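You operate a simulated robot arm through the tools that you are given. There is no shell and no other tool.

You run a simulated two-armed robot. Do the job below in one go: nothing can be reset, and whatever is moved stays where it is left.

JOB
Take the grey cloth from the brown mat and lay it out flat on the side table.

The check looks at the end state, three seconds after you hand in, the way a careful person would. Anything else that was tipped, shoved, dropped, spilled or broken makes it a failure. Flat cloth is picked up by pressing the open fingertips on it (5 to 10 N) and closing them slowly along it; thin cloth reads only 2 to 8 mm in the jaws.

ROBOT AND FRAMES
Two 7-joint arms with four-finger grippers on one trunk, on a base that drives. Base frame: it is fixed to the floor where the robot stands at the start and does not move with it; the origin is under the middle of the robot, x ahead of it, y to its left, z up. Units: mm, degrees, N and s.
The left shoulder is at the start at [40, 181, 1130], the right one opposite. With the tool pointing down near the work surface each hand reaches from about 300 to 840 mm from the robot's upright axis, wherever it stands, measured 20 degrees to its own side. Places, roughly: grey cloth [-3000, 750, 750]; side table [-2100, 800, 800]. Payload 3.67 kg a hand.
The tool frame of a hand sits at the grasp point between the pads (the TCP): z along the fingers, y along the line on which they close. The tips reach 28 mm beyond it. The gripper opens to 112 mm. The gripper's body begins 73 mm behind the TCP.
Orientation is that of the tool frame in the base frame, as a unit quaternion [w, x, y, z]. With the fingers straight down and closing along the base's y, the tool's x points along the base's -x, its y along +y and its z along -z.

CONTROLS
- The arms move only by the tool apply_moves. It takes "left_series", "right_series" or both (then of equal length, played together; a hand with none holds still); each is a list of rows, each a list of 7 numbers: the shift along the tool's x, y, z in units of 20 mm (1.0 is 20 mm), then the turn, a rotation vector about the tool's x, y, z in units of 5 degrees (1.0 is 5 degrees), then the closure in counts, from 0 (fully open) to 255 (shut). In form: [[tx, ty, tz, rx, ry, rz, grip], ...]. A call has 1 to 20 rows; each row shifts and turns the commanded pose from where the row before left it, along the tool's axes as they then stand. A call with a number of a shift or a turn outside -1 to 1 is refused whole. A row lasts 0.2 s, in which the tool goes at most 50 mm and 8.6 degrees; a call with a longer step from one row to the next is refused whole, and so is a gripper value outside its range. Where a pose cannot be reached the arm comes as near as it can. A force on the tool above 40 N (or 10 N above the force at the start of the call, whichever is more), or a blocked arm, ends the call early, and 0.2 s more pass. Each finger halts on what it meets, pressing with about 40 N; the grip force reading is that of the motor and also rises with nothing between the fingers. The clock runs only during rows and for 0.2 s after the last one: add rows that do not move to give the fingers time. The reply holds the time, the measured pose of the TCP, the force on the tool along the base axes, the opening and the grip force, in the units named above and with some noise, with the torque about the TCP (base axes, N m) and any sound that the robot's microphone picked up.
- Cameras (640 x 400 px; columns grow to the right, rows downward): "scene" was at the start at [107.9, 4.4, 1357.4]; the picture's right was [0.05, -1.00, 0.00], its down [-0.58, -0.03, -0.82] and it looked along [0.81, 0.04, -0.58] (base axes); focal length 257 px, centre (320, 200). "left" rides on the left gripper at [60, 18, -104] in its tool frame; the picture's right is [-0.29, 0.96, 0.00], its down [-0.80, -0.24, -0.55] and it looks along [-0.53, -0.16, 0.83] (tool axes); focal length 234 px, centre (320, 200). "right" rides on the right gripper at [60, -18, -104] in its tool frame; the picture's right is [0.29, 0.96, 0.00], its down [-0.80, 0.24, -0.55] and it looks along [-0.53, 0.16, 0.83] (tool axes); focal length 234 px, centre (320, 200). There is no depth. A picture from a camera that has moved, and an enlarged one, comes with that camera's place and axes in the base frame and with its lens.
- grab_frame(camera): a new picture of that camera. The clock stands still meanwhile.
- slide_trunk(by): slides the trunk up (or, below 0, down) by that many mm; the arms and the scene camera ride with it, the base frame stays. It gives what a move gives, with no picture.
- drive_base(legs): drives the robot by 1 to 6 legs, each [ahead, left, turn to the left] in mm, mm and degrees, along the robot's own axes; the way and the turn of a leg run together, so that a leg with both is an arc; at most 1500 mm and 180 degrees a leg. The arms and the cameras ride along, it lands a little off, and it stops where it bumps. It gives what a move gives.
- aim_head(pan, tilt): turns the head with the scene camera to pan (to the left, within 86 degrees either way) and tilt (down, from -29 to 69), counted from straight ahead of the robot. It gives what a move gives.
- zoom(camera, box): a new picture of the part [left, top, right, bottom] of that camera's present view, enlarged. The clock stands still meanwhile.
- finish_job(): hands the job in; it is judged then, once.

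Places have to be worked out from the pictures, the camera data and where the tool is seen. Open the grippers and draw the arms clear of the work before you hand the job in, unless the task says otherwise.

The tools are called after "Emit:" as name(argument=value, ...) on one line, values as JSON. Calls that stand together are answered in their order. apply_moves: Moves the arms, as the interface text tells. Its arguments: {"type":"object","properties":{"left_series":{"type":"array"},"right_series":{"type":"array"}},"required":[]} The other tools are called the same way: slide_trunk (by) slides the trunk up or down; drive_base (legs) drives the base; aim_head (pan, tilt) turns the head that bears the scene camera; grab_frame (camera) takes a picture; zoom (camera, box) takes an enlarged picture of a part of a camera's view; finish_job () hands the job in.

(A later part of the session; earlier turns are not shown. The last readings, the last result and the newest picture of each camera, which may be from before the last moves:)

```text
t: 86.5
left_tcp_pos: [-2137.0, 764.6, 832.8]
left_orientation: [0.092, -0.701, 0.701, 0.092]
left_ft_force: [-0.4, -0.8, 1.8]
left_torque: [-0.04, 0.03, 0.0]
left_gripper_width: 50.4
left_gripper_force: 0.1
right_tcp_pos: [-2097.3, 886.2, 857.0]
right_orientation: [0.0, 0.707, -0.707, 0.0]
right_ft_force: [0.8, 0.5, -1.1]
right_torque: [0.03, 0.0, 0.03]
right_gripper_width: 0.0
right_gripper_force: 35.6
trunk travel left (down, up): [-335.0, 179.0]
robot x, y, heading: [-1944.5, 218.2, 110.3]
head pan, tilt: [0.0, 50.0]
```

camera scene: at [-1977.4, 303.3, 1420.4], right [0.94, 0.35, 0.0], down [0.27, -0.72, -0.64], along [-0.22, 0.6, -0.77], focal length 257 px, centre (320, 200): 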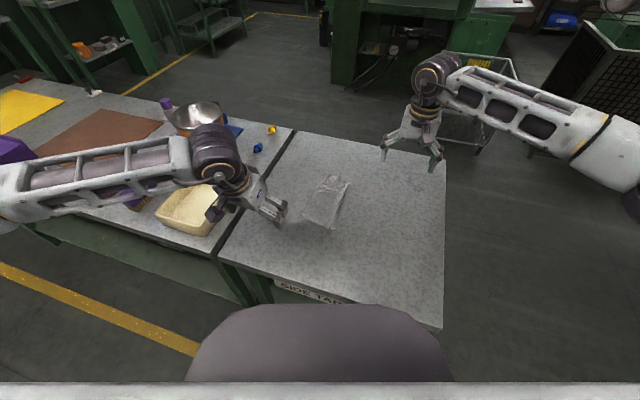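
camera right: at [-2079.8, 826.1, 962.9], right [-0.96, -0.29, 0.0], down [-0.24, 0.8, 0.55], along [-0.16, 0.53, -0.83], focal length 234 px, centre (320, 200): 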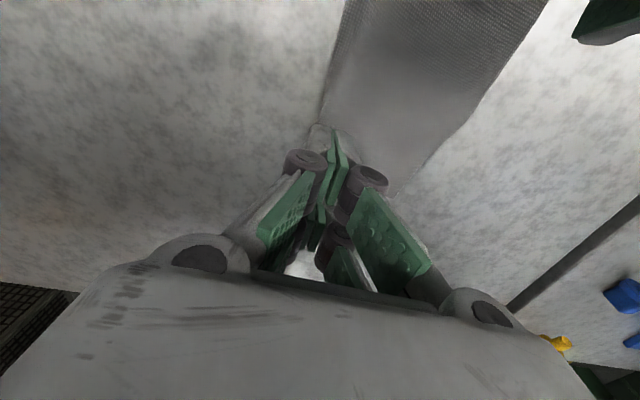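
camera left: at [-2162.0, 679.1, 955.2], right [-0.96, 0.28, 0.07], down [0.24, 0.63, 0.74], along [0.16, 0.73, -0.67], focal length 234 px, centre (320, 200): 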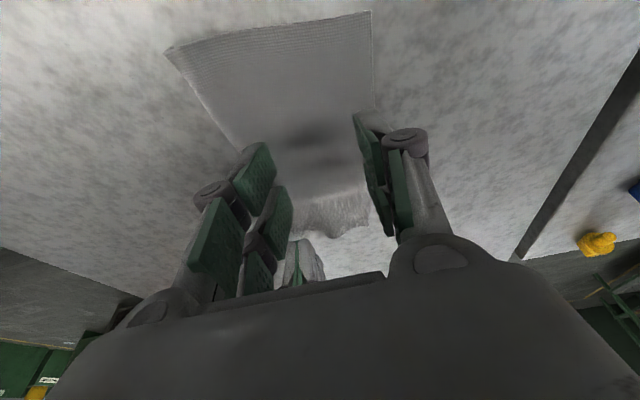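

The anchor just touches; I'll press it ~1.3 mm more and lower the right tips onto the far-right corner.

Emit:
apply_moves(left_series=[[0.017, 0, 0.063, 0, 0, 0, 141], [0, 0, 0, 0, 0, 0, 141], [0, 0, 0, 0, 0, 0, 141], [0, 0, 0, 0, 0, 0, 141], [0, 0, 0, 0, 0, 0, 141], [0, 0, 0, 0, 0, 0, 141], [0, 0, 0, 0, 0, 0, 141]], right_series=[[0, 0, 0.3, 0, 0, 0, 255], [0, 0, 0.3, 0, 0, 0, 255], [0, 0, 0.3, 0, 0, 0, 255], [0, 0, 0.3, 0, 0, 0, 255], [0, 0, 0.15, 0, 0, 0, 255], [0, 0, 0.05, 0, 0, 0, 255], [0, 0, 0, 0, 0, 0, 255]])

Emit:
grab_frame(camera="right")

```text
t: 88.1
left_tcp_pos: [-2136.8, 764.5, 832.5]
left_orientation: [-0.092, 0.701, -0.701, -0.094]
left_ft_force: [-1.8, 2.3, 9.1]
left_torque: [-0.1, 0.17, -0.05]
left_gripper_width: 50.7
left_gripper_force: 0.5
right_tcp_pos: [-2099.2, 882.6, 832.2]
right_orientation: [0.0, 0.707, -0.707, 0.001]
right_ft_force: [0.3, 0.1, 0.1]
right_torque: [0.01, 0.01, 0.02]
right_gripper_width: 0.0
right_gripper_force: 35.6
trunk travel left (down, up): [-335.0, 179.0]
robot x, y, heading: [-1939.5, 212.6, 110.5]
head pan, tilt: [0.0, 50.0]
```

```text
taken
camera right: at [-2080.1, 824.0, 936.1], right [-0.96, -0.29, 0.0], down [-0.24, 0.8, 0.55], along [-0.16, 0.53, -0.83], focal length 234 px, centre (320, 200)
```

right: 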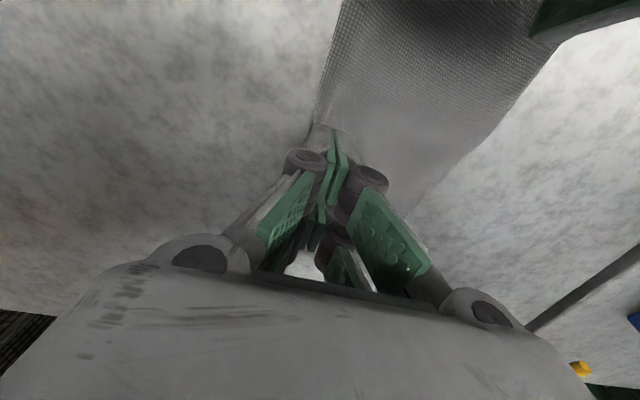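

Anchor at 9 N; the right tips are still a couple of mm above the surface. Lowering the right 3 mm in 1 mm steps.

Emit:
apply_moves(right_series=[[0, 0, 0.05, 0, 0, 0, 255], [0, 0, 0.05, 0, 0, 0, 255], [0, 0, 0.05, 0, 0, 0, 255], [0, 0, 0, 0, 0, 0, 255]])

```text
t: 89.1
left_tcp_pos: [-2137.2, 764.8, 832.1]
left_orientation: [-0.092, 0.701, -0.701, -0.092]
left_ft_force: [0.4, 1.5, 10.1]
left_torque: [-0.09, 0.17, -0.04]
left_gripper_width: 51.1
left_gripper_force: 0.8
right_tcp_pos: [-2098.2, 882.9, 829.5]
right_orientation: [-0.001, -0.707, 0.707, 0.001]
right_ft_force: [-0.1, 0.4, -1.0]
right_torque: [0.0, 0.01, 0.0]
right_gripper_width: 0.2
right_gripper_force: 35.6
trunk travel left (down, up): [-335.0, 179.0]
robot x, y, heading: [-1943.8, 211.2, 110.0]
head pan, tilt: [0.0, 50.0]
```

Not yet in contact; 2 mm further.

Emit:
apply_moves(right_series=[[0, 0, 0.05, 0, 0, 0, 255], [0, 0, 0.05, 0, 0, 0, 255], [0, 0, 0, 0, 0, 0, 255]])

```text
t: 89.9
left_tcp_pos: [-2137.0, 762.9, 833.5]
left_orientation: [0.093, -0.701, 0.701, 0.092]
left_ft_force: [-0.8, 1.9, 9.0]
left_torque: [-0.05, 0.14, -0.04]
left_gripper_width: 51.1
left_gripper_force: 1.1
right_tcp_pos: [-2098.2, 883.9, 826.5]
right_orientation: [-0.001, 0.707, -0.707, -0.001]
right_ft_force: [-1.0, 1.1, 4.0]
right_torque: [0.0, -0.02, 0.03]
right_gripper_width: 0.0
right_gripper_force: 35.5
trunk travel left (down, up): [-335.0, 179.0]
robot x, y, heading: [-1943.9, 211.6, 110.2]
head pan, tilt: [0.0, 50.0]
```

Contact at 4 N on the right. Now I'll drag the far-right corner outward 40 mm in +x and 8 mm in +y.

Emit:
apply_moves(right_series=[[0, 0, 0.015, 0, 0, 0, 255], [-0.033, -0.167, 0, 0, 0, 0, 255], [-0.033, -0.167, 0, 0, 0, 0, 255], [-0.033, -0.167, 0, 0, 0, 0, 255], [-0.033, -0.167, 0, 0, 0, 0, 255], [-0.033, -0.167, 0, 0, 0, 0, 255], [-0.033, -0.167, 0, 0, 0, 0, 255], [-0.033, -0.167, 0, 0, 0, 0, 255], [-0.033, -0.167, 0, 0, 0, 0, 255], [-0.033, -0.167, 0, 0, 0, 0, 255], [-0.033, -0.167, 0, 0, 0, 0, 255], [-0.033, -0.167, 0, 0, 0, 0, 255], [-0.033, -0.167, 0, 0, 0, 0, 255], [0, 0, 0, 0, 0, 0, 255]])

Emit:
grab_frame(camera="right")

Emit:
grab_frame(camera="left")

```text
t: 92.9
left_tcp_pos: [-2138.3, 762.7, 832.5]
left_orientation: [0.093, -0.701, 0.701, 0.092]
left_ft_force: [1.2, 2.1, 3.0]
left_torque: [0.03, 0.0, 0.03]
left_gripper_width: 50.1
left_gripper_force: 0.1
right_tcp_pos: [-2058.8, 890.7, 827.4]
right_orientation: [-0.001, 0.707, -0.707, -0.001]
right_ft_force: [-4.4, -2.7, 12.8]
right_torque: [-0.03, 0.11, -0.03]
right_gripper_width: 0.1
right_gripper_force: 35.3
trunk travel left (down, up): [-335.0, 179.0]
robot x, y, heading: [-1941.8, 211.9, 110.4]
head pan, tilt: [0.0, 50.0]
```

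```text
taken
camera right: at [-2040.5, 831.6, 931.3], right [-0.96, -0.29, 0.0], down [-0.24, 0.8, 0.56], along [-0.16, 0.53, -0.83], focal length 234 px, centre (320, 200)
```

right: 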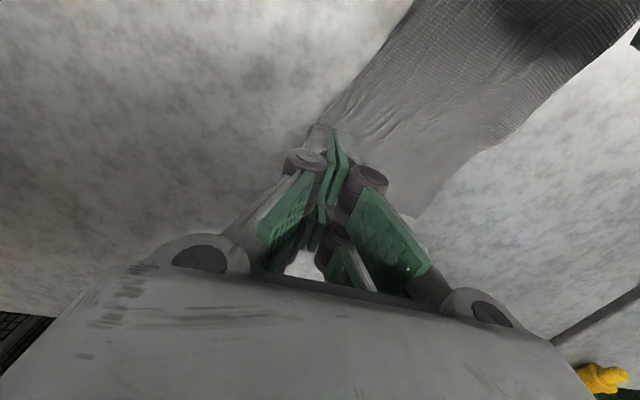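

```text
taken
camera left: at [-2153.9, 677.9, 916.9], right [-0.96, 0.28, 0.07], down [0.24, 0.63, 0.74], along [0.16, 0.73, -0.67], focal length 234 px, centre (320, 200)
```

left: 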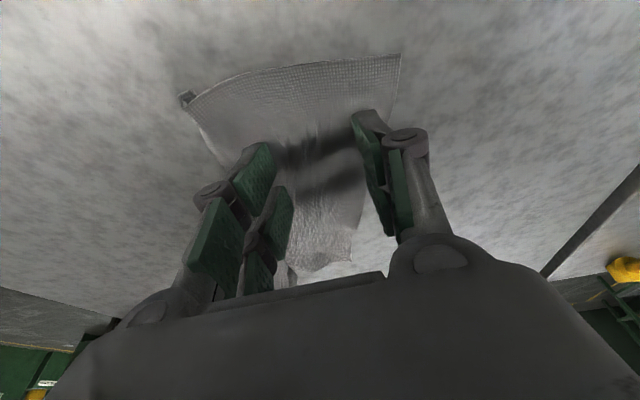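

The far end moved as a whole with some shear. I'll lift both hands straight up and out, and look at the result from above.

Emit:
apply_moves(left_series=[[-0.13, 0, -0.483, 0, 0, 0, 141], [-0.26, 0, -0.966, 0, 0, 0, 141], [-0.26, 0, -0.966, 0, 0, 0, 141], [-0.26, 0, -0.966, 0, 0, 0, 141], [0.5, 0.8, 0, 0, 0, 0, 141], [0.7, 0.8, 0, 0, 0, 0, 141], [0.7, 0.8, 0, 0, 0, 0, 141], [0.7, 0.8, 0, 0, 0, 0, 141], [0.7, 0.8, 0, 0, 0, 0, 141], [0.7, 0.8, 0, 0, 0, 0, 141], [0.7, 0.8, 0, 0, 0, 0, 141]], right_series=[[0, 0, -0.5, 0, 0, 0, 255], [0, 0, -1, 0, 0, 0, 255], [0, 0, -1, 0, 0, 0, 255], [0, 0, -1, 0, 0, 0, 255], [0, 0, -1, 0, 0, 0, 255], [0, -0.9, 0, 0, 0, 0, 255], [0, -0.9, 0, 0, 0, 0, 255], [0, -0.9, 0, 0, 0, 0, 255], [0, -0.9, 0, 0, 0, 0, 255], [0, -0.9, 0, 0, 0, 0, 255], [0, -0.9, 0, 0, 0, 0, 255]])

Emit:
zoom(camera="scene", box=[285, 160, 375, 240])

Emit:
grab_frame(camera="left")

Emit:
grab_frame(camera="right")

```text
t: 95.3
left_tcp_pos: [-2252.3, 671.8, 878.4]
left_orientation: [0.093, -0.701, 0.701, 0.093]
left_ft_force: [-0.2, 0.3, 0.6]
left_torque: [-0.01, 0.02, -0.02]
left_gripper_width: 50.1
left_gripper_force: 0.2
right_tcp_pos: [-1948.8, 890.3, 916.0]
right_orientation: [0.001, -0.707, 0.707, 0.001]
right_ft_force: [0.0, 0.2, 0.4]
right_torque: [0.01, 0.01, -0.03]
right_gripper_width: 0.0
right_gripper_force: 35.8
trunk travel left (down, up): [-335.0, 179.0]
robot x, y, heading: [-1941.5, 212.8, 110.5]
head pan, tilt: [0.0, 50.0]
```

```text
5.00 times, centred on (330, 200) of scene
camera zoom: at [-1977.2, 303.6, 1420.3], right [0.94, 0.35, 0.0], down [0.27, -0.72, -0.64], along [-0.22, 0.6, -0.77], focal length 1285 px, centre (270, 200)
```

zoom: 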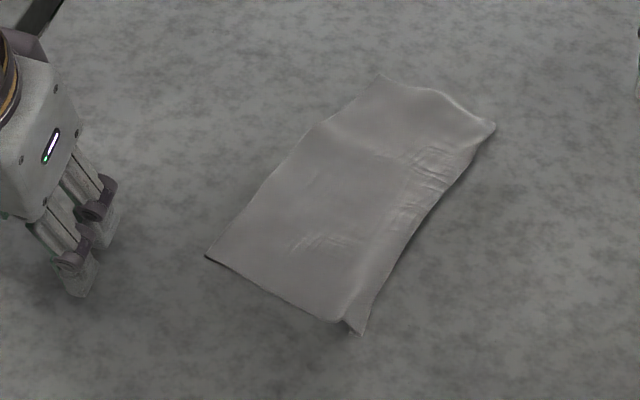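

```text
taken
camera left: at [-2267.9, 586.1, 962.6], right [-0.96, 0.28, 0.08], down [0.24, 0.63, 0.74], along [0.16, 0.73, -0.67], focal length 234 px, centre (320, 200)
```

left: 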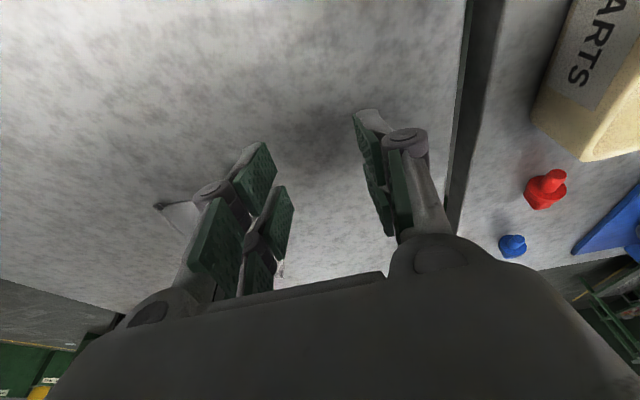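

```text
taken
camera right: at [-1931.7, 831.4, 1020.4], right [-0.96, -0.29, 0.0], down [-0.24, 0.8, 0.56], along [-0.16, 0.53, -0.83], focal length 234 px, centre (320, 200)
```

right: 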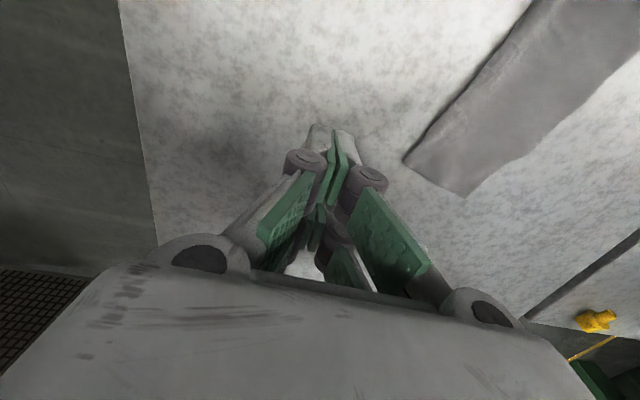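

The far end is still narrow (about 86 of 128 mm) with a hump in the middle. A better way is the reverse of pinching: press two tips either side of the hump and open them, stretching it out. The cloth's axis is turned about 12.7°, so I'll yaw the right tool to match and hover over the far edge's middle at 40 mm opening.

Emit:
apply_moves(right_series=[[0, 0, 0, 0, 0, 0.847, 220], [0, 0, 0, 0, 0, 0.847, 190], [0, 0, 0, 0, 0, 0.847, 164], [0.145, 0.8325, 0.4125, 0, 0, 0, 164], [0.145, 0.8325, 0.4125, 0, 0, 0, 164], [0.145, 0.8325, 0.4125, 0, 0, 0, 164], [0.145, 0.8325, 0.4125, 0, 0, 0, 164], [0.145, 0.8325, 0.4125, 0, 0, 0, 164], [0.145, 0.8325, 0.4125, 0, 0, 0, 164], [0.145, 0.8325, 0.4125, 0, 0, 0, 164], [0.145, 0.8325, 0.4125, 0, 0, 0, 164], [0, 0, 0, 0, 0, 0, 164]])

Emit:
grab_frame(camera="right")

Emit:
zoom(camera="scene", box=[265, 130, 385, 240])

```text
t: 97.9
left_tcp_pos: [-2252.7, 671.3, 878.6]
left_orientation: [0.092, -0.701, 0.701, 0.093]
left_ft_force: [0.4, 1.3, -0.3]
left_torque: [0.04, 0.01, 0.01]
left_gripper_width: 50.2
left_gripper_force: 0.0
right_tcp_pos: [-2083.8, 899.2, 851.6]
right_orientation: [0.0, -0.624, 0.781, 0.0]
right_ft_force: [0.7, -0.4, 0.8]
right_torque: [-0.02, -0.01, -0.01]
right_gripper_width: 39.9
right_gripper_force: 0.1
trunk travel left (down, up): [-335.0, 179.0]
robot x, y, heading: [-1941.7, 213.8, 110.3]
head pan, tilt: [0.0, 50.0]
```

```text
taken
camera right: at [-2078.9, 836.4, 955.7], right [-1.0, -0.07, 0.0], down [-0.06, 0.83, 0.55], along [-0.04, 0.55, -0.83], focal length 234 px, centre (320, 200)
```

right: 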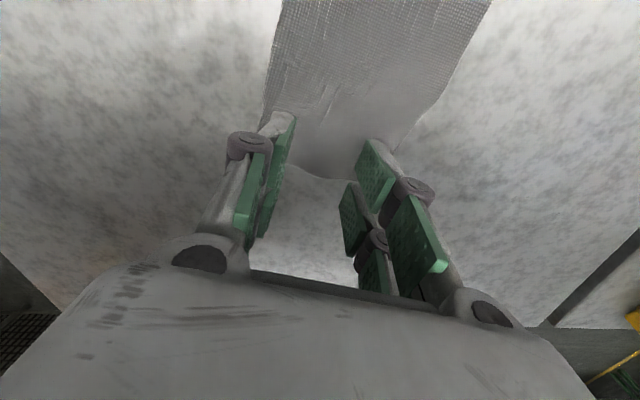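

```text
3.64 times, centred on (325, 185) of scene
camera zoom: at [-1977.1, 304.3, 1420.3], right [0.94, 0.35, 0.0], down [0.27, -0.72, -0.64], along [-0.22, 0.6, -0.77], focal length 934 px, centre (302, 254)
```

zoom: 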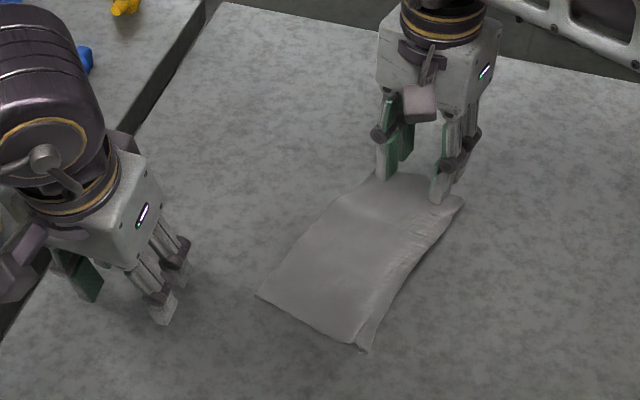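

The far edge runs at y≈913; I'll pull back 8 mm and descend to contact.

Emit:
apply_moves(right_series=[[0.2, 0, 0.3, 0, 0, 0, 164], [0.2, 0, 0.3, 0, 0, 0, 164], [0, 0, 0.3, 0, 0, 0, 164], [0, 0, 0.2, 0, 0, 0, 164], [0, 0, 0.05, 0, 0, 0, 164], [0, 0, 0.05, 0, 0, 0, 164], [0, 0, 0, 0, 0, 0, 164]])

```text
t: 99.5
left_tcp_pos: [-2251.7, 672.2, 879.3]
left_orientation: [0.093, -0.7, 0.701, 0.093]
left_ft_force: [-0.1, 1.0, -0.1]
left_torque: [-0.03, 0.01, -0.03]
left_gripper_width: 49.9
left_gripper_force: 0.0
right_tcp_pos: [-2087.7, 889.7, 830.0]
right_orientation: [0.0, -0.624, 0.781, 0.001]
right_ft_force: [2.5, 0.5, 18.2]
right_torque: [-0.07, -0.59, 0.05]
right_gripper_width: 40.3
right_gripper_force: 4.5
trunk travel left (down, up): [-335.0, 179.0]
robot x, y, heading: [-1941.3, 210.4, 110.4]
head pan, tilt: [0.0, 50.0]
```

18 N, all on the right-hand finger, which sits on the crest. I'll ease up 1.5 mm and then open slowly from 40 to ~85 mm.

Emit:
apply_moves(right_series=[[0, 0, -0.05, 0, 0, 0, 164], [0, 0, 0, 0, 0, 0, 160], [0, 0, 0, 0, 0, 0, 154], [0, 0, 0, 0, 0, 0, 148], [0, 0, 0, 0, 0, 0, 142], [0, 0, 0, 0, 0, 0, 136], [0, 0, 0, 0, 0, 0, 130], [0, 0, 0, 0, 0, 0, 124]])

Emit:
grab_frame(camera="right")

Emit:
zoom(camera="scene", box=[265, 130, 385, 240])

```text
t: 101.3
left_tcp_pos: [-2251.8, 672.3, 878.7]
left_orientation: [0.092, -0.701, 0.701, 0.092]
left_ft_force: [-0.5, 0.0, 0.5]
left_torque: [-0.01, 0.01, -0.02]
left_gripper_width: 50.2
left_gripper_force: 0.1
right_tcp_pos: [-2087.7, 889.7, 827.3]
right_orientation: [-0.001, -0.625, 0.781, 0.0]
right_ft_force: [-1.9, 0.2, 3.2]
right_torque: [-0.03, -0.05, -0.01]
right_gripper_width: 57.6
right_gripper_force: 0.1
trunk travel left (down, up): [-335.0, 179.0]
robot x, y, heading: [-1943.5, 213.6, 110.4]
head pan, tilt: [0.0, 50.0]
```

```text
taken
camera right: at [-2083.3, 828.3, 931.9], right [-1.0, -0.07, 0.0], down [-0.06, 0.83, 0.55], along [-0.04, 0.55, -0.83], focal length 234 px, centre (320, 200)
```

right: 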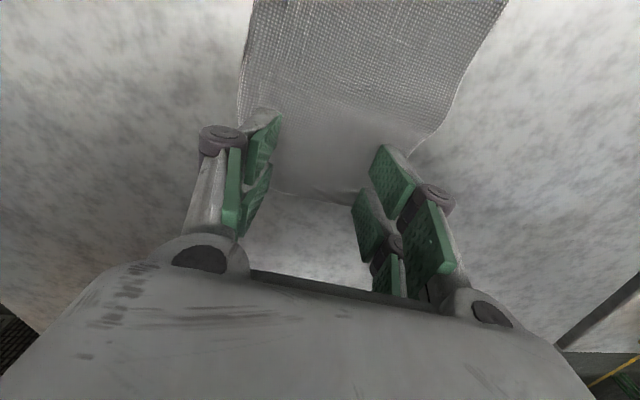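

```text
3.64 times, centred on (325, 185) of scene
camera zoom: at [-1977.7, 303.9, 1420.3], right [0.94, 0.35, 0.0], down [0.27, -0.72, -0.64], along [-0.22, 0.6, -0.77], focal length 934 px, centre (302, 254)
```

zoom: 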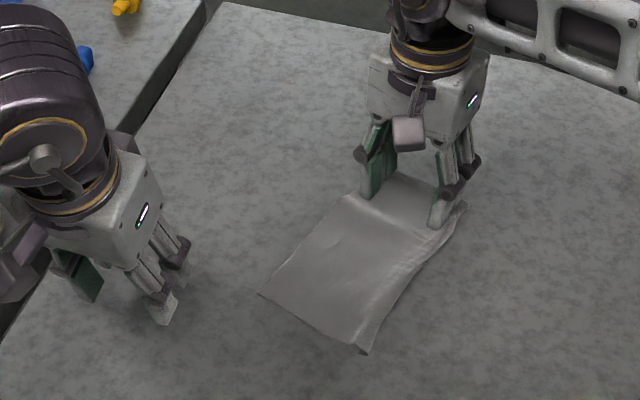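

The spread works; the hump between the tips is flattening. I'll press ~0.7 mm more and continue opening to about 78 mm.

Emit:
apply_moves(right_series=[[0, 0, 0.035, 0, 0, 0, 124], [0, 0, 0, 0, 0, 0, 118], [0, 0, 0, 0, 0, 0, 112], [0, 0, 0, 0, 0, 0, 106], [0, 0, 0, 0, 0, 0, 100], [0, 0, 0, 0, 0, 0, 94], [0, 0, 0, 0, 0, 0, 88], [0, 0, 0, 0, 0, 0, 82], [0, 0, 0, 0, 0, 0, 78]])

Emit:
grab_frame(camera="right")

Emit:
zoom(camera="scene", box=[265, 130, 385, 240])

```text
t: 103.3
left_tcp_pos: [-2252.4, 672.4, 878.3]
left_orientation: [0.092, -0.701, 0.701, 0.092]
left_ft_force: [0.3, 0.3, 0.0]
left_torque: [-0.04, 0.02, -0.04]
left_gripper_width: 50.3
left_gripper_force: 0.1
right_tcp_pos: [-2087.7, 890.7, 827.3]
right_orientation: [0.001, -0.625, 0.781, 0.0]
right_ft_force: [-0.6, -1.1, -1.0]
right_torque: [0.01, 0.0, 0.01]
right_gripper_width: 77.7
right_gripper_force: 0.0
trunk travel left (down, up): [-335.0, 179.0]
robot x, y, heading: [-1942.8, 210.4, 110.5]
head pan, tilt: [0.0, 50.0]
```

```text
taken
camera right: at [-2083.2, 829.1, 931.0], right [-1.0, -0.07, 0.0], down [-0.06, 0.83, 0.55], along [-0.04, 0.55, -0.83], focal length 234 px, centre (320, 200)
```

right: 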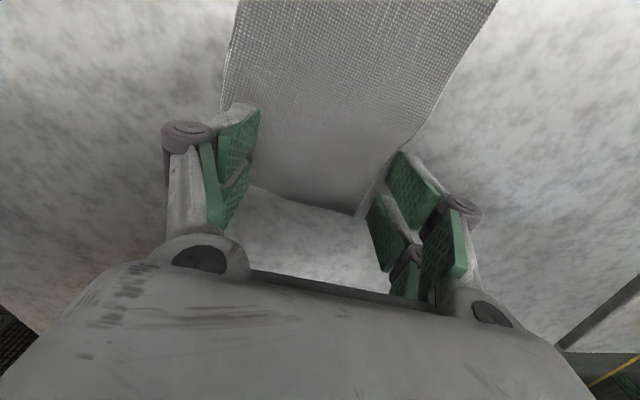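

```text
3.64 times, centred on (325, 185) of scene
camera zoom: at [-1977.6, 304.3, 1420.3], right [0.94, 0.35, 0.0], down [0.27, -0.72, -0.64], along [-0.22, 0.6, -0.77], focal length 934 px, centre (302, 254)
```

zoom: 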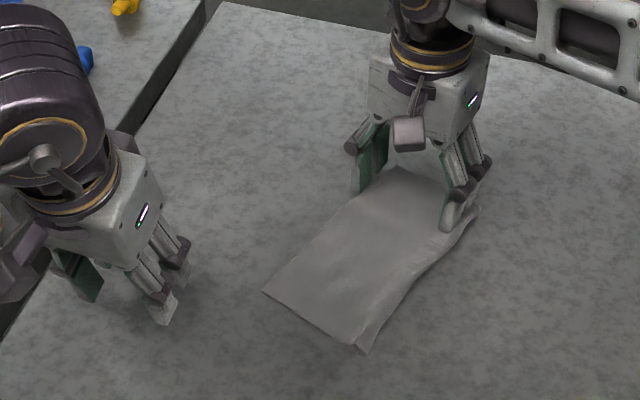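

The left tip slid off the cloth's left edge while the right tip carried the right side outward. I'll lift the right hand well clear and place it higher and to the right for a good look at the right edge.

Emit:
apply_moves(right_series=[[0, 0, -0.5, 0, 0, 0, 78], [0, 0, -1, 0, 0, 0, 78], [0, 0, -1, 0, 0, 0, 78], [0, 0, -1, 0, 0, 0, 78], [0.5, -0.8, -1, 0, 0, 0, 40], [0.5, -0.8, -0.5, 0, 0, 0, 0], [0.5, -0.8, -0.5, 0, 0, 0, 0], [0.5, -0.8, 0, 0, 0, 0, 0], [0.5, -0.8, 0, 0, 0, 0, 0], [0.5, -0.8, 0, 0, 0, 0, 0], [0.5, -0.8, 0, 0, 0, 0, 0]])

Emit:
grab_frame(camera="right")

Emit:
zoom(camera="scene", box=[295, 160, 375, 230])

```text
t: 105.7
left_tcp_pos: [-2252.0, 672.5, 878.3]
left_orientation: [-0.092, 0.702, -0.701, -0.093]
left_ft_force: [-0.3, 0.7, 0.2]
left_torque: [0.01, -0.01, 0.02]
left_gripper_width: 50.1
left_gripper_force: 0.1
right_tcp_pos: [-1990.7, 798.3, 938.4]
right_orientation: [0.0, -0.625, 0.781, 0.0]
right_ft_force: [-0.1, 0.0, -0.2]
right_torque: [-0.01, 0.0, -0.02]
right_gripper_width: 111.7
right_gripper_force: 0.0
trunk travel left (down, up): [-335.0, 179.0]
robot x, y, heading: [-1941.3, 213.2, 110.3]
head pan, tilt: [0.0, 50.0]
```

```text
taken
camera right: at [-1986.6, 736.5, 1041.7], right [-1.0, -0.07, 0.0], down [-0.06, 0.83, 0.55], along [-0.04, 0.55, -0.83], focal length 234 px, centre (320, 200)
```

right: 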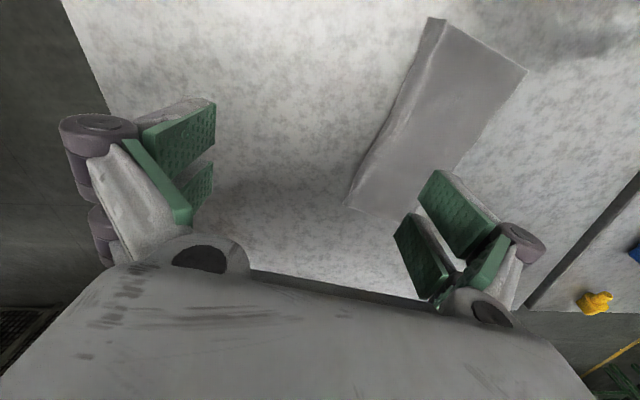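

```text
5.71 times, centred on (335, 195) of scene
camera zoom: at [-1976.9, 303.9, 1420.3], right [0.94, 0.35, 0.0], down [0.27, -0.72, -0.64], along [-0.22, 0.6, -0.77], focal length 1468 px, centre (234, 229)
```

zoom: 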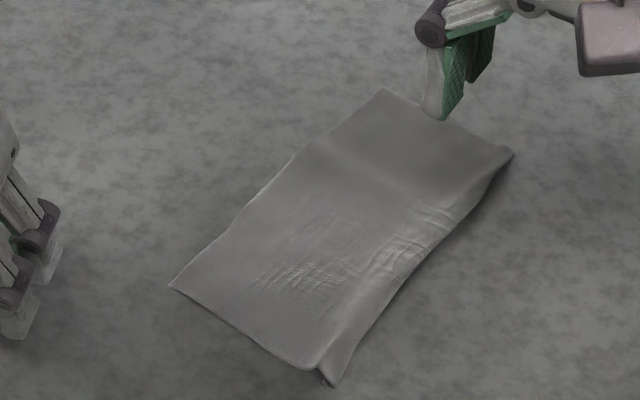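

The far end is much flatter now; a crest remains along the right edge with a small kink at the near-right corner. Zooming on it through the right hand camera.

Emit:
zoom(camera="right", box=[330, 10, 540, 220])

```text
1.90 times, centred on (435, 115) of right
camera zoom: at [-1986.6, 736.5, 1041.7], right [-1.0, -0.07, 0.0], down [-0.06, 0.83, 0.55], along [-0.04, 0.55, -0.83], focal length 446 px, centre (101, 362)
```

zoom: 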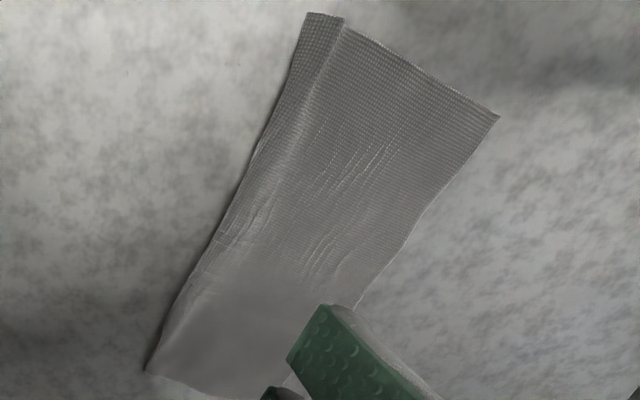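

The far-right strip looks tucked under: the far edge measures only ~84 mm. The left edge is clean and straight, from (-2176, 743) to (-2110, 921). I'll re-lay the cloth by that edge with smaller pinches, so the tucked side hangs free and trails out flat; first yaw both tools to match the edge and hover.

Emit:
apply_moves(left_series=[[0, 0, 0, 0.21, 0, 0.784, 160], [0, 0, 0, 0.21, 0, 0.784, 180], [0, 0, 0, 0.21, 0, 0.784, 200], [0, 0, 0, 0.21, 0, 0.784, 214], [0, 0, 0, 0.21, 0, 0.784, 214], [-0.769, -0.481, 0.304, 0, 0, 0, 214], [-0.769, -0.481, 0.304, 0, 0, 0, 214], [-0.769, -0.481, 0.304, 0, 0, 0, 214], [-0.769, -0.481, 0.304, 0, 0, 0, 214], [-0.769, -0.481, 0.304, 0, 0, 0, 214], [-0.769, -0.481, 0.304, 0, 0, 0, 214], [-0.769, -0.481, 0.304, 0, 0, 0, 214], [0, 0, 0, 0, 0, 0, 214]], right_series=[[0, 0, 0, 0, 0, 0.76, 40], [0, 0, 0, 0, 0, 0.76, 80], [0, 0, 0, 0, 0, 0, 120], [0, 0, 0, 0, 0, 0, 160], [-0.348, 0.837, 0.2, 0, 0, 0, 200], [-0.348, 0.837, 0.2, 0, 0, 0, 214], [-0.348, 0.837, 0.4, 0, 0, 0, 214], [-0.348, 0.837, 0.5, 0, 0, 0, 214], [-0.348, 0.837, 0.6, 0, 0, 0, 214], [-0.348, 0.837, 0.6, 0, 0, 0, 214], [-0.348, 0.837, 0.7, 0, 0, 0, 214], [-0.348, 0.837, 0.7, 0, 0, 0, 214], [0, 0, 0, 0, 0, 0, 214]])

Emit:
grab_frame(camera="left")

Emit:
grab_frame(camera="right")

Emit:
zoom(camera="scene", box=[250, 110, 390, 230])

```text
t: 108.5
left_tcp_pos: [-2145.5, 760.6, 863.6]
left_orientation: [0.107, -0.567, 0.813, 0.075]
left_ft_force: [-0.5, 0.5, -0.8]
left_torque: [0.0, 0.01, 0.03]
left_gripper_width: 17.9
left_gripper_force: 0.1
right_tcp_pos: [-2098.5, 897.1, 858.9]
right_orientation: [0.001, -0.572, 0.82, 0.0]
right_ft_force: [0.5, -0.3, -0.5]
right_torque: [-0.02, -0.01, 0.01]
right_gripper_width: 18.1
right_gripper_force: 0.0
trunk travel left (down, up): [-335.0, 179.0]
robot x, y, heading: [-1943.2, 214.5, 110.4]
head pan, tilt: [0.0, 50.0]
```

```text
taken
camera left: at [-2189.7, 686.1, 947.8], right [-0.8, 0.59, 0.07], down [0.44, 0.5, 0.74], along [0.4, 0.63, -0.67], focal length 234 px, centre (320, 200)
```

left: 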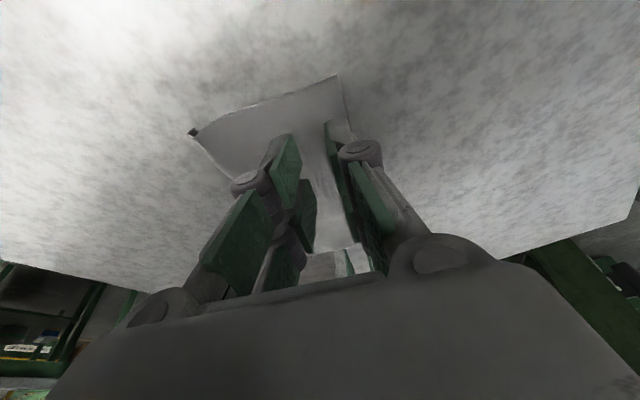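

```text
taken
camera right: at [-2101.9, 835.8, 963.3], right [-1.0, 0.06, 0.0], down [0.05, 0.83, 0.55], along [0.03, 0.55, -0.83], focal length 234 px, centre (320, 200)
```

right: 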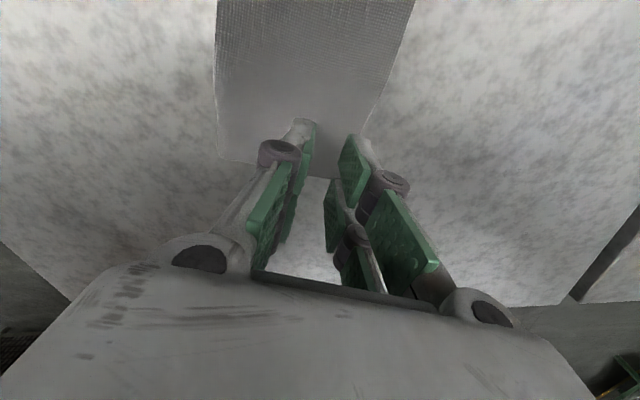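

```text
3.33 times, centred on (320, 170) of scene
camera zoom: at [-1977.6, 303.6, 1420.3], right [0.94, 0.35, 0.0], down [0.27, -0.72, -0.64], along [-0.22, 0.6, -0.77], focal length 856 px, centre (320, 300)
```

zoom: 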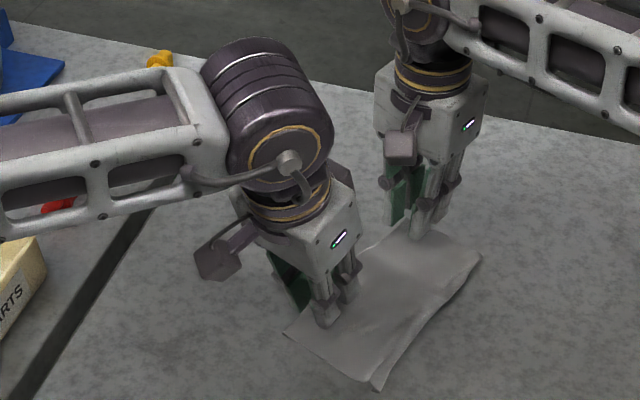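

Both hands are well placed relative to the left edge (finger outer faces ~3–6 mm inside it). I'll descend to just above contact.

Emit:
apply_moves(left_series=[[0.138, 0, 0.325, 0, 0, 0, 214], [0.138, 0, 0.325, 0, 0, 0, 214], [0.138, 0, 0.325, 0, 0, 0, 214], [0.138, 0, 0.325, 0, 0, 0, 214], [0.013, 0, 0.048, 0, 0, 0, 214], [0, 0, 0, 0, 0, 0, 214]], right_series=[[0, 0.0375, 0.3625, 0, 0, 0, 214], [0, 0.0375, 0.3625, 0, 0, 0, 214], [0, 0.0375, 0.3625, 0, 0, 0, 214], [0, 0.0375, 0.3625, 0, 0, 0, 214], [0, 0, 0.05, 0, 0, 0, 214], [0, 0, 0, 0, 0, 0, 214]])

```text
t: 109.9
left_tcp_pos: [-2147.7, 755.3, 834.5]
left_orientation: [0.108, -0.567, 0.813, 0.075]
left_ft_force: [0.2, -0.8, 0.3]
left_torque: [0.0, 0.01, 0.0]
left_gripper_width: 18.1
left_gripper_force: 0.1
right_tcp_pos: [-2101.0, 898.3, 828.8]
right_orientation: [0.0, -0.571, 0.821, 0.0]
right_ft_force: [-0.2, 0.2, -0.4]
right_torque: [0.0, -0.05, -0.04]
right_gripper_width: 17.8
right_gripper_force: 0.0
trunk travel left (down, up): [-335.0, 179.0]
robot x, y, heading: [-1943.7, 210.6, 110.7]
head pan, tilt: [0.0, 50.0]
```

No contact yet; lowering both 2 mm more.

Emit:
apply_moves(left_series=[[0.013, 0, 0.048, 0, 0, 0, 214], [0.013, 0, 0.048, 0, 0, 0, 214], [0, 0, 0, 0, 0, 0, 214]], right_series=[[0, 0, 0.05, 0, 0, 0, 214], [0, 0, 0.05, 0, 0, 0, 214], [0, 0, 0, 0, 0, 0, 214]])

```text
t: 110.7
left_tcp_pos: [-2147.7, 754.4, 834.8]
left_orientation: [0.108, -0.566, 0.814, 0.075]
left_ft_force: [-0.2, 0.6, 1.6]
left_torque: [-0.02, 0.0, 0.05]
left_gripper_width: 18.0
left_gripper_force: 0.0
right_tcp_pos: [-2099.8, 897.8, 828.7]
right_orientation: [0.0, -0.571, 0.821, 0.002]
right_ft_force: [-0.8, 1.9, 5.5]
right_torque: [0.05, 0.09, 0.02]
right_gripper_width: 18.0
right_gripper_force: 0.0
trunk travel left (down, up): [-335.0, 179.0]
robot x, y, heading: [-1944.1, 211.7, 110.5]
head pan, tilt: [0.0, 50.0]
```

Contact beginning (1.6 N left, 5.5 N right). I'll press slightly more and close slowly.

Emit:
apply_moves(left_series=[[0.014, 0, 0.053, 0, 0, 0, 214], [0, 0, 0, 0, 0, 0, 214], [0, 0, 0, 0, 0, 0, 218], [0, 0, 0, 0, 0, 0, 222], [0, 0, 0, 0, 0, 0, 226], [0, 0, 0, 0, 0, 0, 230], [0, 0, 0, 0, 0, 0, 234], [0, 0, 0, 0, 0, 0, 238], [0, 0, 0, 0, 0, 0, 242], [0, 0, 0, 0, 0, 0, 246], [0, 0, 0, 0, 0, 0, 250], [0, 0, 0, 0, 0, 0, 255], [0, 0, 0, 0, 0, 0, 255]], right_series=[[0, 0, 0.02, 0, 0, 0, 214], [0, 0, 0, 0, 0, 0, 214], [0, 0, 0, 0, 0, 0, 218], [0, 0, 0, 0, 0, 0, 222], [0, 0, 0, 0, 0, 0, 226], [0, 0, 0, 0, 0, 0, 230], [0, 0, 0, 0, 0, 0, 234], [0, 0, 0, 0, 0, 0, 238], [0, 0, 0, 0, 0, 0, 242], [0, 0, 0, 0, 0, 0, 246], [0, 0, 0, 0, 0, 0, 250], [0, 0, 0, 0, 0, 0, 255], [0, 0, 0, 0, 0, 0, 255]])

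Emit:
grab_frame(camera="left")

Emit:
grab_frame(camera="right")

```text
t: 113.5
left_tcp_pos: [-2147.4, 753.8, 831.5]
left_orientation: [0.107, -0.567, 0.813, 0.074]
left_ft_force: [-1.1, -0.9, 10.6]
left_torque: [-0.19, 0.05, 0.0]
left_gripper_width: 2.1
left_gripper_force: 39.4
right_tcp_pos: [-2100.4, 897.2, 828.6]
right_orientation: [0.0, -0.571, 0.821, 0.0]
right_ft_force: [0.4, 0.6, 0.9]
right_torque: [0.04, 0.02, 0.01]
right_gripper_width: 0.0
right_gripper_force: 35.8
trunk travel left (down, up): [-335.0, 179.0]
robot x, y, heading: [-1945.7, 213.1, 110.2]
head pan, tilt: [0.0, 50.0]
```

```text
taken
camera left: at [-2192.4, 679.8, 916.4], right [-0.8, 0.59, 0.07], down [0.44, 0.5, 0.74], along [0.4, 0.63, -0.67], focal length 234 px, centre (320, 200)
```

left: 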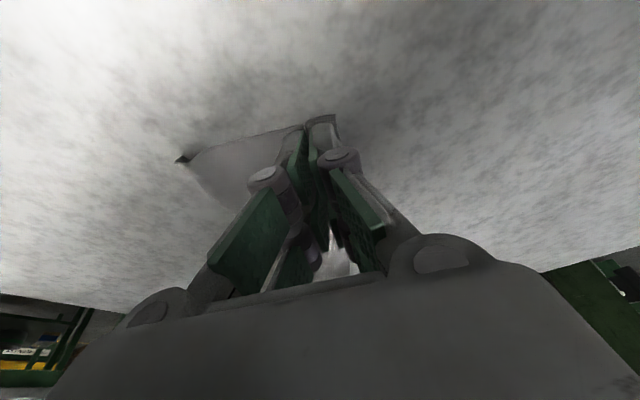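

```text
taken
camera right: at [-2105.3, 835.8, 932.1], right [-1.0, 0.06, 0.0], down [0.05, 0.83, 0.55], along [0.03, 0.55, -0.83], focal length 234 px, centre (320, 200)
```

right: 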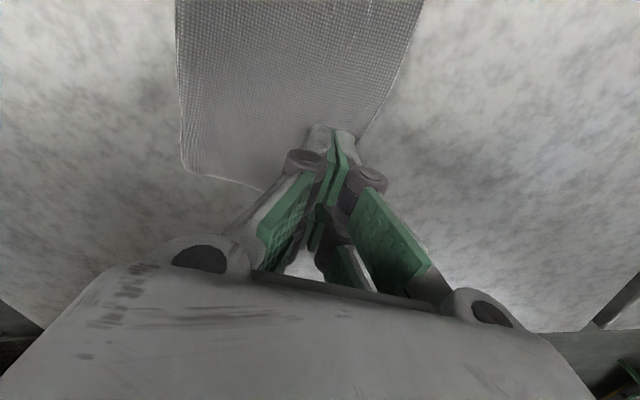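

Left holds cloth (2.1 mm) but the right slipped (0.0 mm) with too light a press. I'll reopen the right to 20 mm, press harder (about 9 N) and retry.

Emit:
apply_moves(right_series=[[0, 0, -0.2, 0, 0, 0, 240], [0, 0, 0, 0, 0, 0, 220], [0, 0, 0, 0, 0, 0, 209], [0, 0, 0.1, 0, 0, 0, 209], [0, 0, 0.1, 0, 0, 0, 209], [0, 0, 0.05, 0, 0, 0, 209], [0, 0, 0, 0, 0, 0, 209]])

```text
t: 115.1
left_tcp_pos: [-2147.7, 753.1, 832.6]
left_orientation: [0.106, -0.567, 0.814, 0.075]
left_ft_force: [0.6, 0.3, 4.6]
left_torque: [-0.03, 0.05, 0.01]
left_gripper_width: 1.5
left_gripper_force: 38.7
right_tcp_pos: [-2101.9, 896.7, 828.8]
right_orientation: [0.001, -0.571, 0.821, 0.002]
right_ft_force: [2.5, 1.9, 18.6]
right_torque: [0.0, -0.14, -0.01]
right_gripper_width: 20.2
right_gripper_force: 0.0
trunk travel left (down, up): [-335.0, 179.0]
robot x, y, heading: [-1945.6, 216.4, 110.5]
head pan, tilt: [0.0, 50.0]
```

18.6 N on the right; easing 0.6 mm to ~13 N and closing slowly.

Emit:
apply_moves(right_series=[[0, 0, -0.03, 0, 0, 0, 209], [0, 0, 0, 0, 0, 0, 213], [0, 0, 0, 0, 0, 0, 217], [0, 0, 0, 0, 0, 0, 221], [0, 0, 0, 0, 0, 0, 225], [0, 0, 0, 0, 0, 0, 229], [0, 0, 0, 0, 0, 0, 233], [0, 0, 0, 0, 0, 0, 237], [0, 0, 0, 0, 0, 0, 241], [0, 0, 0, 0, 0, 0, 245], [0, 0, 0, 0, 0, 0, 249], [0, 0, 0, 0, 0, 0, 253], [0, 0, 0, 0, 0, 0, 255], [0, 0, 0, 0, 0, 0, 255]])

Emit:
grab_frame(camera="right")

```text
t: 118.1
left_tcp_pos: [-2147.1, 754.6, 832.1]
left_orientation: [0.108, -0.566, 0.813, 0.075]
left_ft_force: [-1.3, 0.3, 3.1]
left_torque: [-0.09, -0.04, -0.01]
left_gripper_width: 2.2
left_gripper_force: 40.3
right_tcp_pos: [-2102.6, 895.6, 826.8]
right_orientation: [0.001, -0.571, 0.821, 0.0]
right_ft_force: [-0.2, -1.3, 9.7]
right_torque: [0.05, 0.1, -0.01]
right_gripper_width: 2.3
right_gripper_force: 42.5
trunk travel left (down, up): [-335.0, 179.0]
robot x, y, heading: [-1945.3, 215.5, 110.3]
head pan, tilt: [0.0, 50.0]
```

```text
taken
camera right: at [-2106.5, 834.2, 931.3], right [-1.0, 0.06, 0.0], down [0.05, 0.83, 0.55], along [0.03, 0.55, -0.83], focal length 234 px, centre (320, 200)
```

right: 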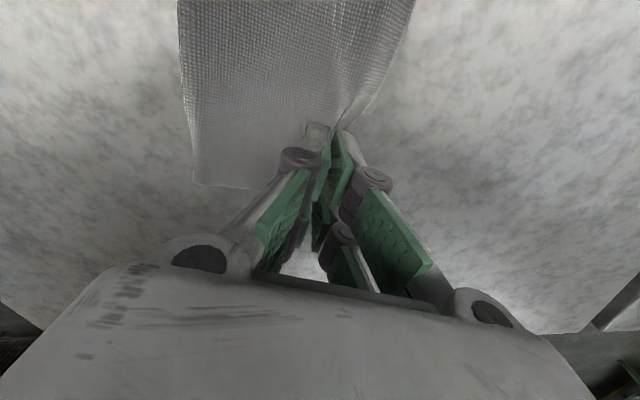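

Both pinches now hold (2.2 and 2.3 mm). I'll lift 40 mm with the arms and then 100 mm by the trunk so the cloth hangs freely.

Emit:
apply_moves(left_series=[[-0.13, 0, -0.483, 0, 0, 0, 255], [-0.13, 0, -0.483, 0, 0, 0, 255], [-0.13, 0, -0.483, 0, 0, 0, 255], [-0.13, 0, -0.483, 0, 0, 0, 255], [0, 0, 0, 0, 0, 0, 255]], right_series=[[0, 0, -0.5, 0, 0, 0, 255], [0, 0, -0.5, 0, 0, 0, 255], [0, 0, -0.5, 0, 0, 0, 255], [0, 0, -0.5, 0, 0, 0, 255], [0, 0, 0, 0, 0, 0, 255]])

Emit:
slide_trunk(by=100)

Emit:
grab_frame(camera="right")

Emit:
grab_frame(camera="left")

Emit:
zoom(camera="scene", box=[250, 110, 410, 250])

```text
t: 119.3
left_tcp_pos: [-2148.3, 755.0, 872.0]
left_orientation: [0.107, -0.566, 0.814, 0.073]
left_ft_force: [-0.8, -1.7, -0.9]
left_torque: [0.0, -0.01, 0.0]
left_gripper_width: 0.8
left_gripper_force: 37.9
right_tcp_pos: [-2102.5, 896.9, 866.7]
right_orientation: [0.0, -0.571, 0.821, 0.0]
right_ft_force: [0.1, 0.2, 0.1]
right_torque: [-0.03, -0.02, -0.03]
right_gripper_width: 3.3
right_gripper_force: 39.0
trunk travel left (down, up): [-335.0, 179.0]
robot x, y, heading: [-1942.4, 214.1, 110.4]
head pan, tilt: [0.0, 50.0]
```

```text
t: 120.7
left_tcp_pos: [-2148.6, 753.7, 973.9]
left_orientation: [0.107, -0.566, 0.814, 0.074]
left_ft_force: [-0.3, 0.7, 0.8]
left_torque: [0.02, 0.0, 0.02]
left_gripper_width: 2.6
left_gripper_force: 37.1
right_tcp_pos: [-2102.9, 896.6, 966.5]
right_orientation: [0.0, -0.572, 0.821, 0.0]
right_ft_force: [-0.1, -0.2, 0.3]
right_torque: [-0.02, -0.02, -0.01]
right_gripper_width: 3.3
right_gripper_force: 43.3
trunk travel left (down, up): [-435.0, 79.0]
robot x, y, heading: [-1943.3, 215.1, 110.5]
head pan, tilt: [0.0, 50.0]
```

```text
taken
camera right: at [-2107.1, 835.8, 1070.6], right [-1.0, 0.06, 0.0], down [0.05, 0.83, 0.55], along [0.03, 0.55, -0.83], focal length 234 px, centre (320, 200)
```

right: 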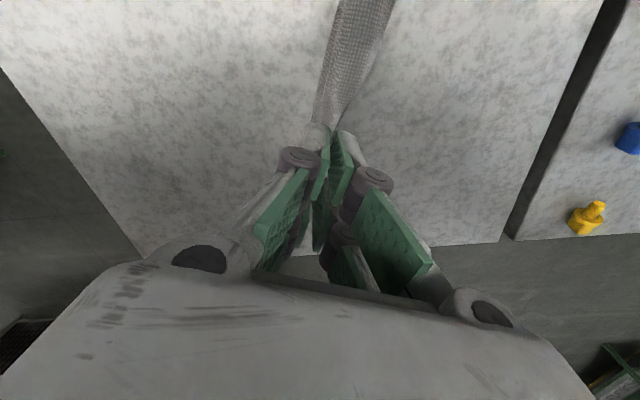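

```text
taken
camera left: at [-2193.7, 680.0, 1056.7], right [-0.8, 0.59, 0.07], down [0.44, 0.51, 0.74], along [0.4, 0.63, -0.67], focal length 234 px, centre (320, 200)
```

left: 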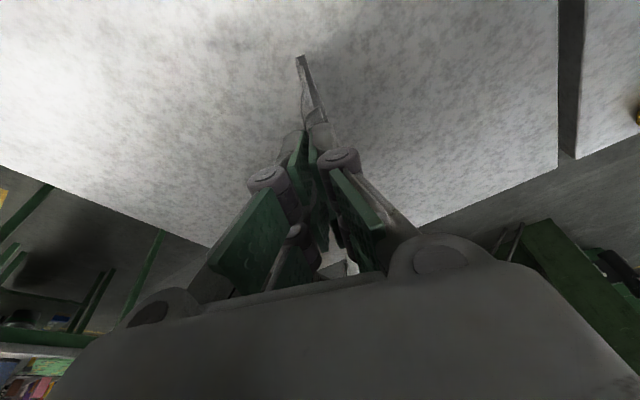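

```text
2.86 times, centred on (330, 180) of scene
camera zoom: at [-1977.8, 304.5, 1521.1], right [0.94, 0.35, 0.0], down [0.27, -0.72, -0.64], along [-0.22, 0.6, -0.77], focal length 734 px, centre (291, 257)
```

zoom: 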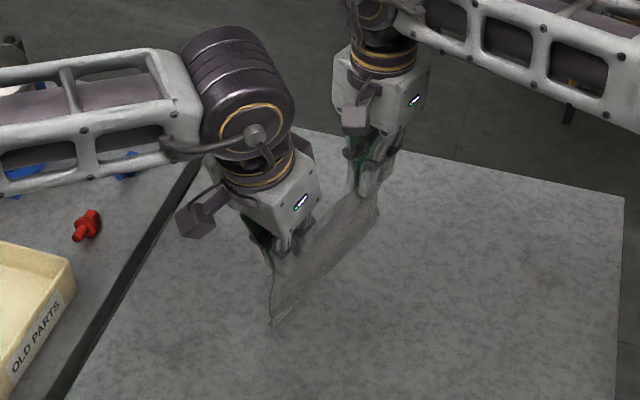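

The cloth hangs from its left edge. A tight zoom on the hanging part to check that nothing is still tucked.

Emit:
zoom(camera="scene", box=[305, 150, 355, 200])

Emit:
zoom(camera="right", box=[280, 0, 420, 140])

```text
8.00 times, centred on (330, 175) of scene
camera zoom: at [-1977.8, 304.5, 1521.1], right [0.94, 0.35, 0.0], down [0.27, -0.72, -0.64], along [-0.22, 0.6, -0.77], focal length 2055 px, centre (240, 400)
```

zoom: 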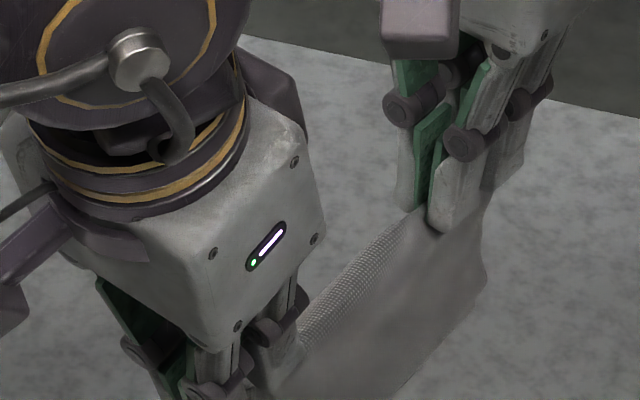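

```text
2.86 times, centred on (350, 70) of right
camera zoom: at [-2107.1, 835.8, 1070.6], right [-1.0, 0.06, 0.0], down [0.05, 0.83, 0.55], along [0.03, 0.55, -0.83], focal length 669 px, centre (234, 571)
```

zoom: 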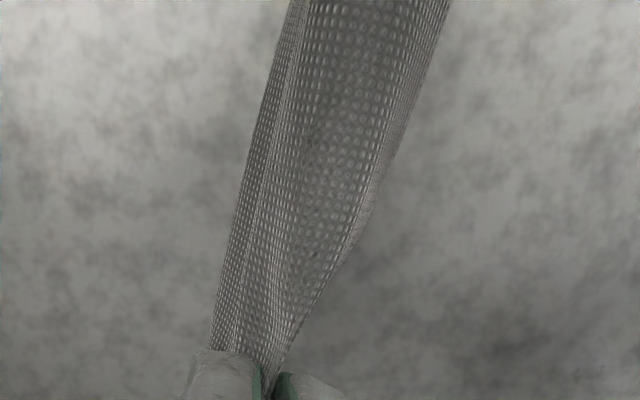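

The sheet hangs cleanly and untucked. To stay well within reach I'll move both hands toward +x (edge to x≈-2010) and bring the held edge parallel to y again, with hands ~153 mm apart, yawing both tools back 20.3°.

Emit:
apply_moves(left_series=[[-0.263, -0.8225, 0.071, 0, 0, 0, 255], [-0.263, -0.8225, 0.071, 0, 0, 0, 255], [-0.263, -0.8225, 0.071, 0, 0, 0, 255], [-0.263, -0.8225, 0.071, 0, 0, 0, 255], [-0.263, -0.8225, 0.071, 0, 0, 0, 255], [-0.263, -0.8225, 0.071, 0, 0, 0, 255], [-0.263, -0.8225, 0.071, 0, 0, 0, 255], [-0.263, -0.8225, 0.071, 0, 0, 0, 255], [0, 0, 0, -0.21, 0, -0.784, 255], [0, 0, 0, -0.21, 0, -0.784, 255], [0, 0, 0, -0.21, 0, -0.784, 255], [0, 0, 0, -0.21, 0, -0.784, 255], [0, 0, 0, -0.21, 0, -0.784, 255], [0, 0, 0, 0, 0, 0, 255]], right_series=[[-0.239, -0.531, 0, 0, 0, 0, 255], [-0.239, -0.531, 0, 0, 0, 0, 255], [-0.239, -0.531, 0, 0, 0, 0, 255], [-0.239, -0.531, 0, 0, 0, 0, 255], [-0.239, -0.531, 0, 0, 0, 0, 255], [-0.239, -0.531, 0, 0, 0, 0, 255], [-0.239, -0.531, 0, 0, 0, 0, 255], [-0.239, -0.531, 0, 0, 0, 0, 255], [0, 0, 0, 0, 0, -0.812, 255], [0, 0, 0, 0, 0, -0.812, 255], [0, 0, 0, 0, 0, -0.812, 255], [0, 0, 0, 0, 0, -0.812, 255], [0, 0, 0, 0, 0, -0.812, 255], [0, 0, 0, 0, 0, 0, 255]])

Emit:
grab_frame(camera="scene")

Emit:
zoom(camera="scene", box=[290, 110, 430, 250])

Emit:
grab_frame(camera="right")

```text
t: 123.7
left_tcp_pos: [-2010.9, 749.7, 974.2]
left_orientation: [-0.092, 0.702, -0.7, -0.093]
left_ft_force: [0.9, 0.7, -2.6]
left_torque: [0.0, -0.03, 0.03]
left_gripper_width: 3.6
left_gripper_force: 44.5
right_tcp_pos: [-2010.8, 903.4, 967.3]
right_orientation: [0.0, 0.708, -0.706, -0.001]
right_ft_force: [-1.7, -0.4, 1.7]
right_torque: [-0.01, -0.01, -0.02]
right_gripper_width: 2.6
right_gripper_force: 38.0
trunk travel left (down, up): [-435.0, 79.0]
robot x, y, heading: [-1949.4, 216.2, 110.2]
head pan, tilt: [0.0, 50.0]
```

```text
taken
camera scene: at [-1977.9, 304.3, 1521.0], right [0.94, 0.35, 0.0], down [0.27, -0.72, -0.64], along [-0.22, 0.6, -0.77], focal length 257 px, centre (320, 200)
```

scene: 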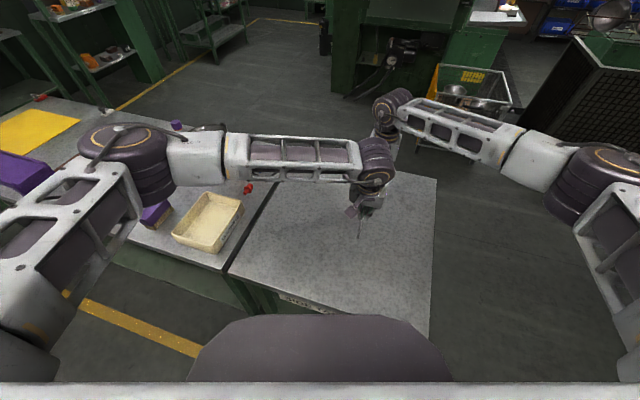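

```text
2.86 times, centred on (360, 180) of scene
camera zoom: at [-1977.9, 304.3, 1521.0], right [0.94, 0.35, 0.0], down [0.27, -0.72, -0.64], along [-0.22, 0.6, -0.77], focal length 734 px, centre (206, 257)
```

zoom: 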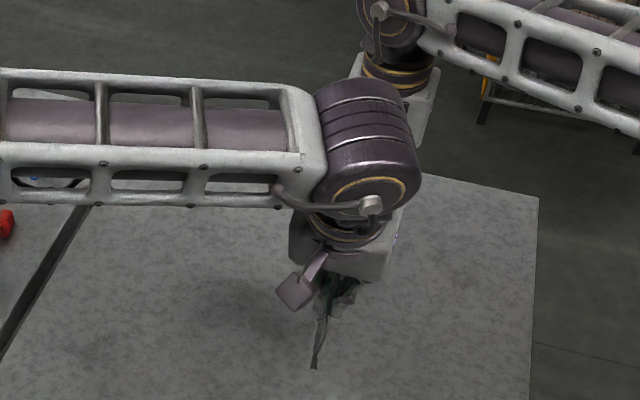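

```text
taken
camera right: at [-1992.5, 844.0, 1071.3], right [-0.96, -0.29, 0.0], down [-0.24, 0.8, 0.55], along [-0.16, 0.53, -0.83], focal length 234 px, centre (320, 200)
```

right: 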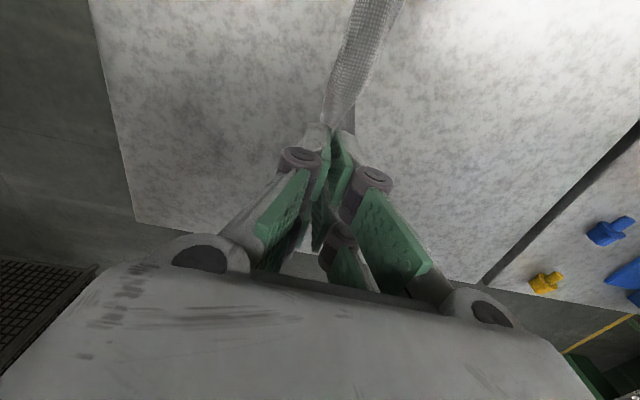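

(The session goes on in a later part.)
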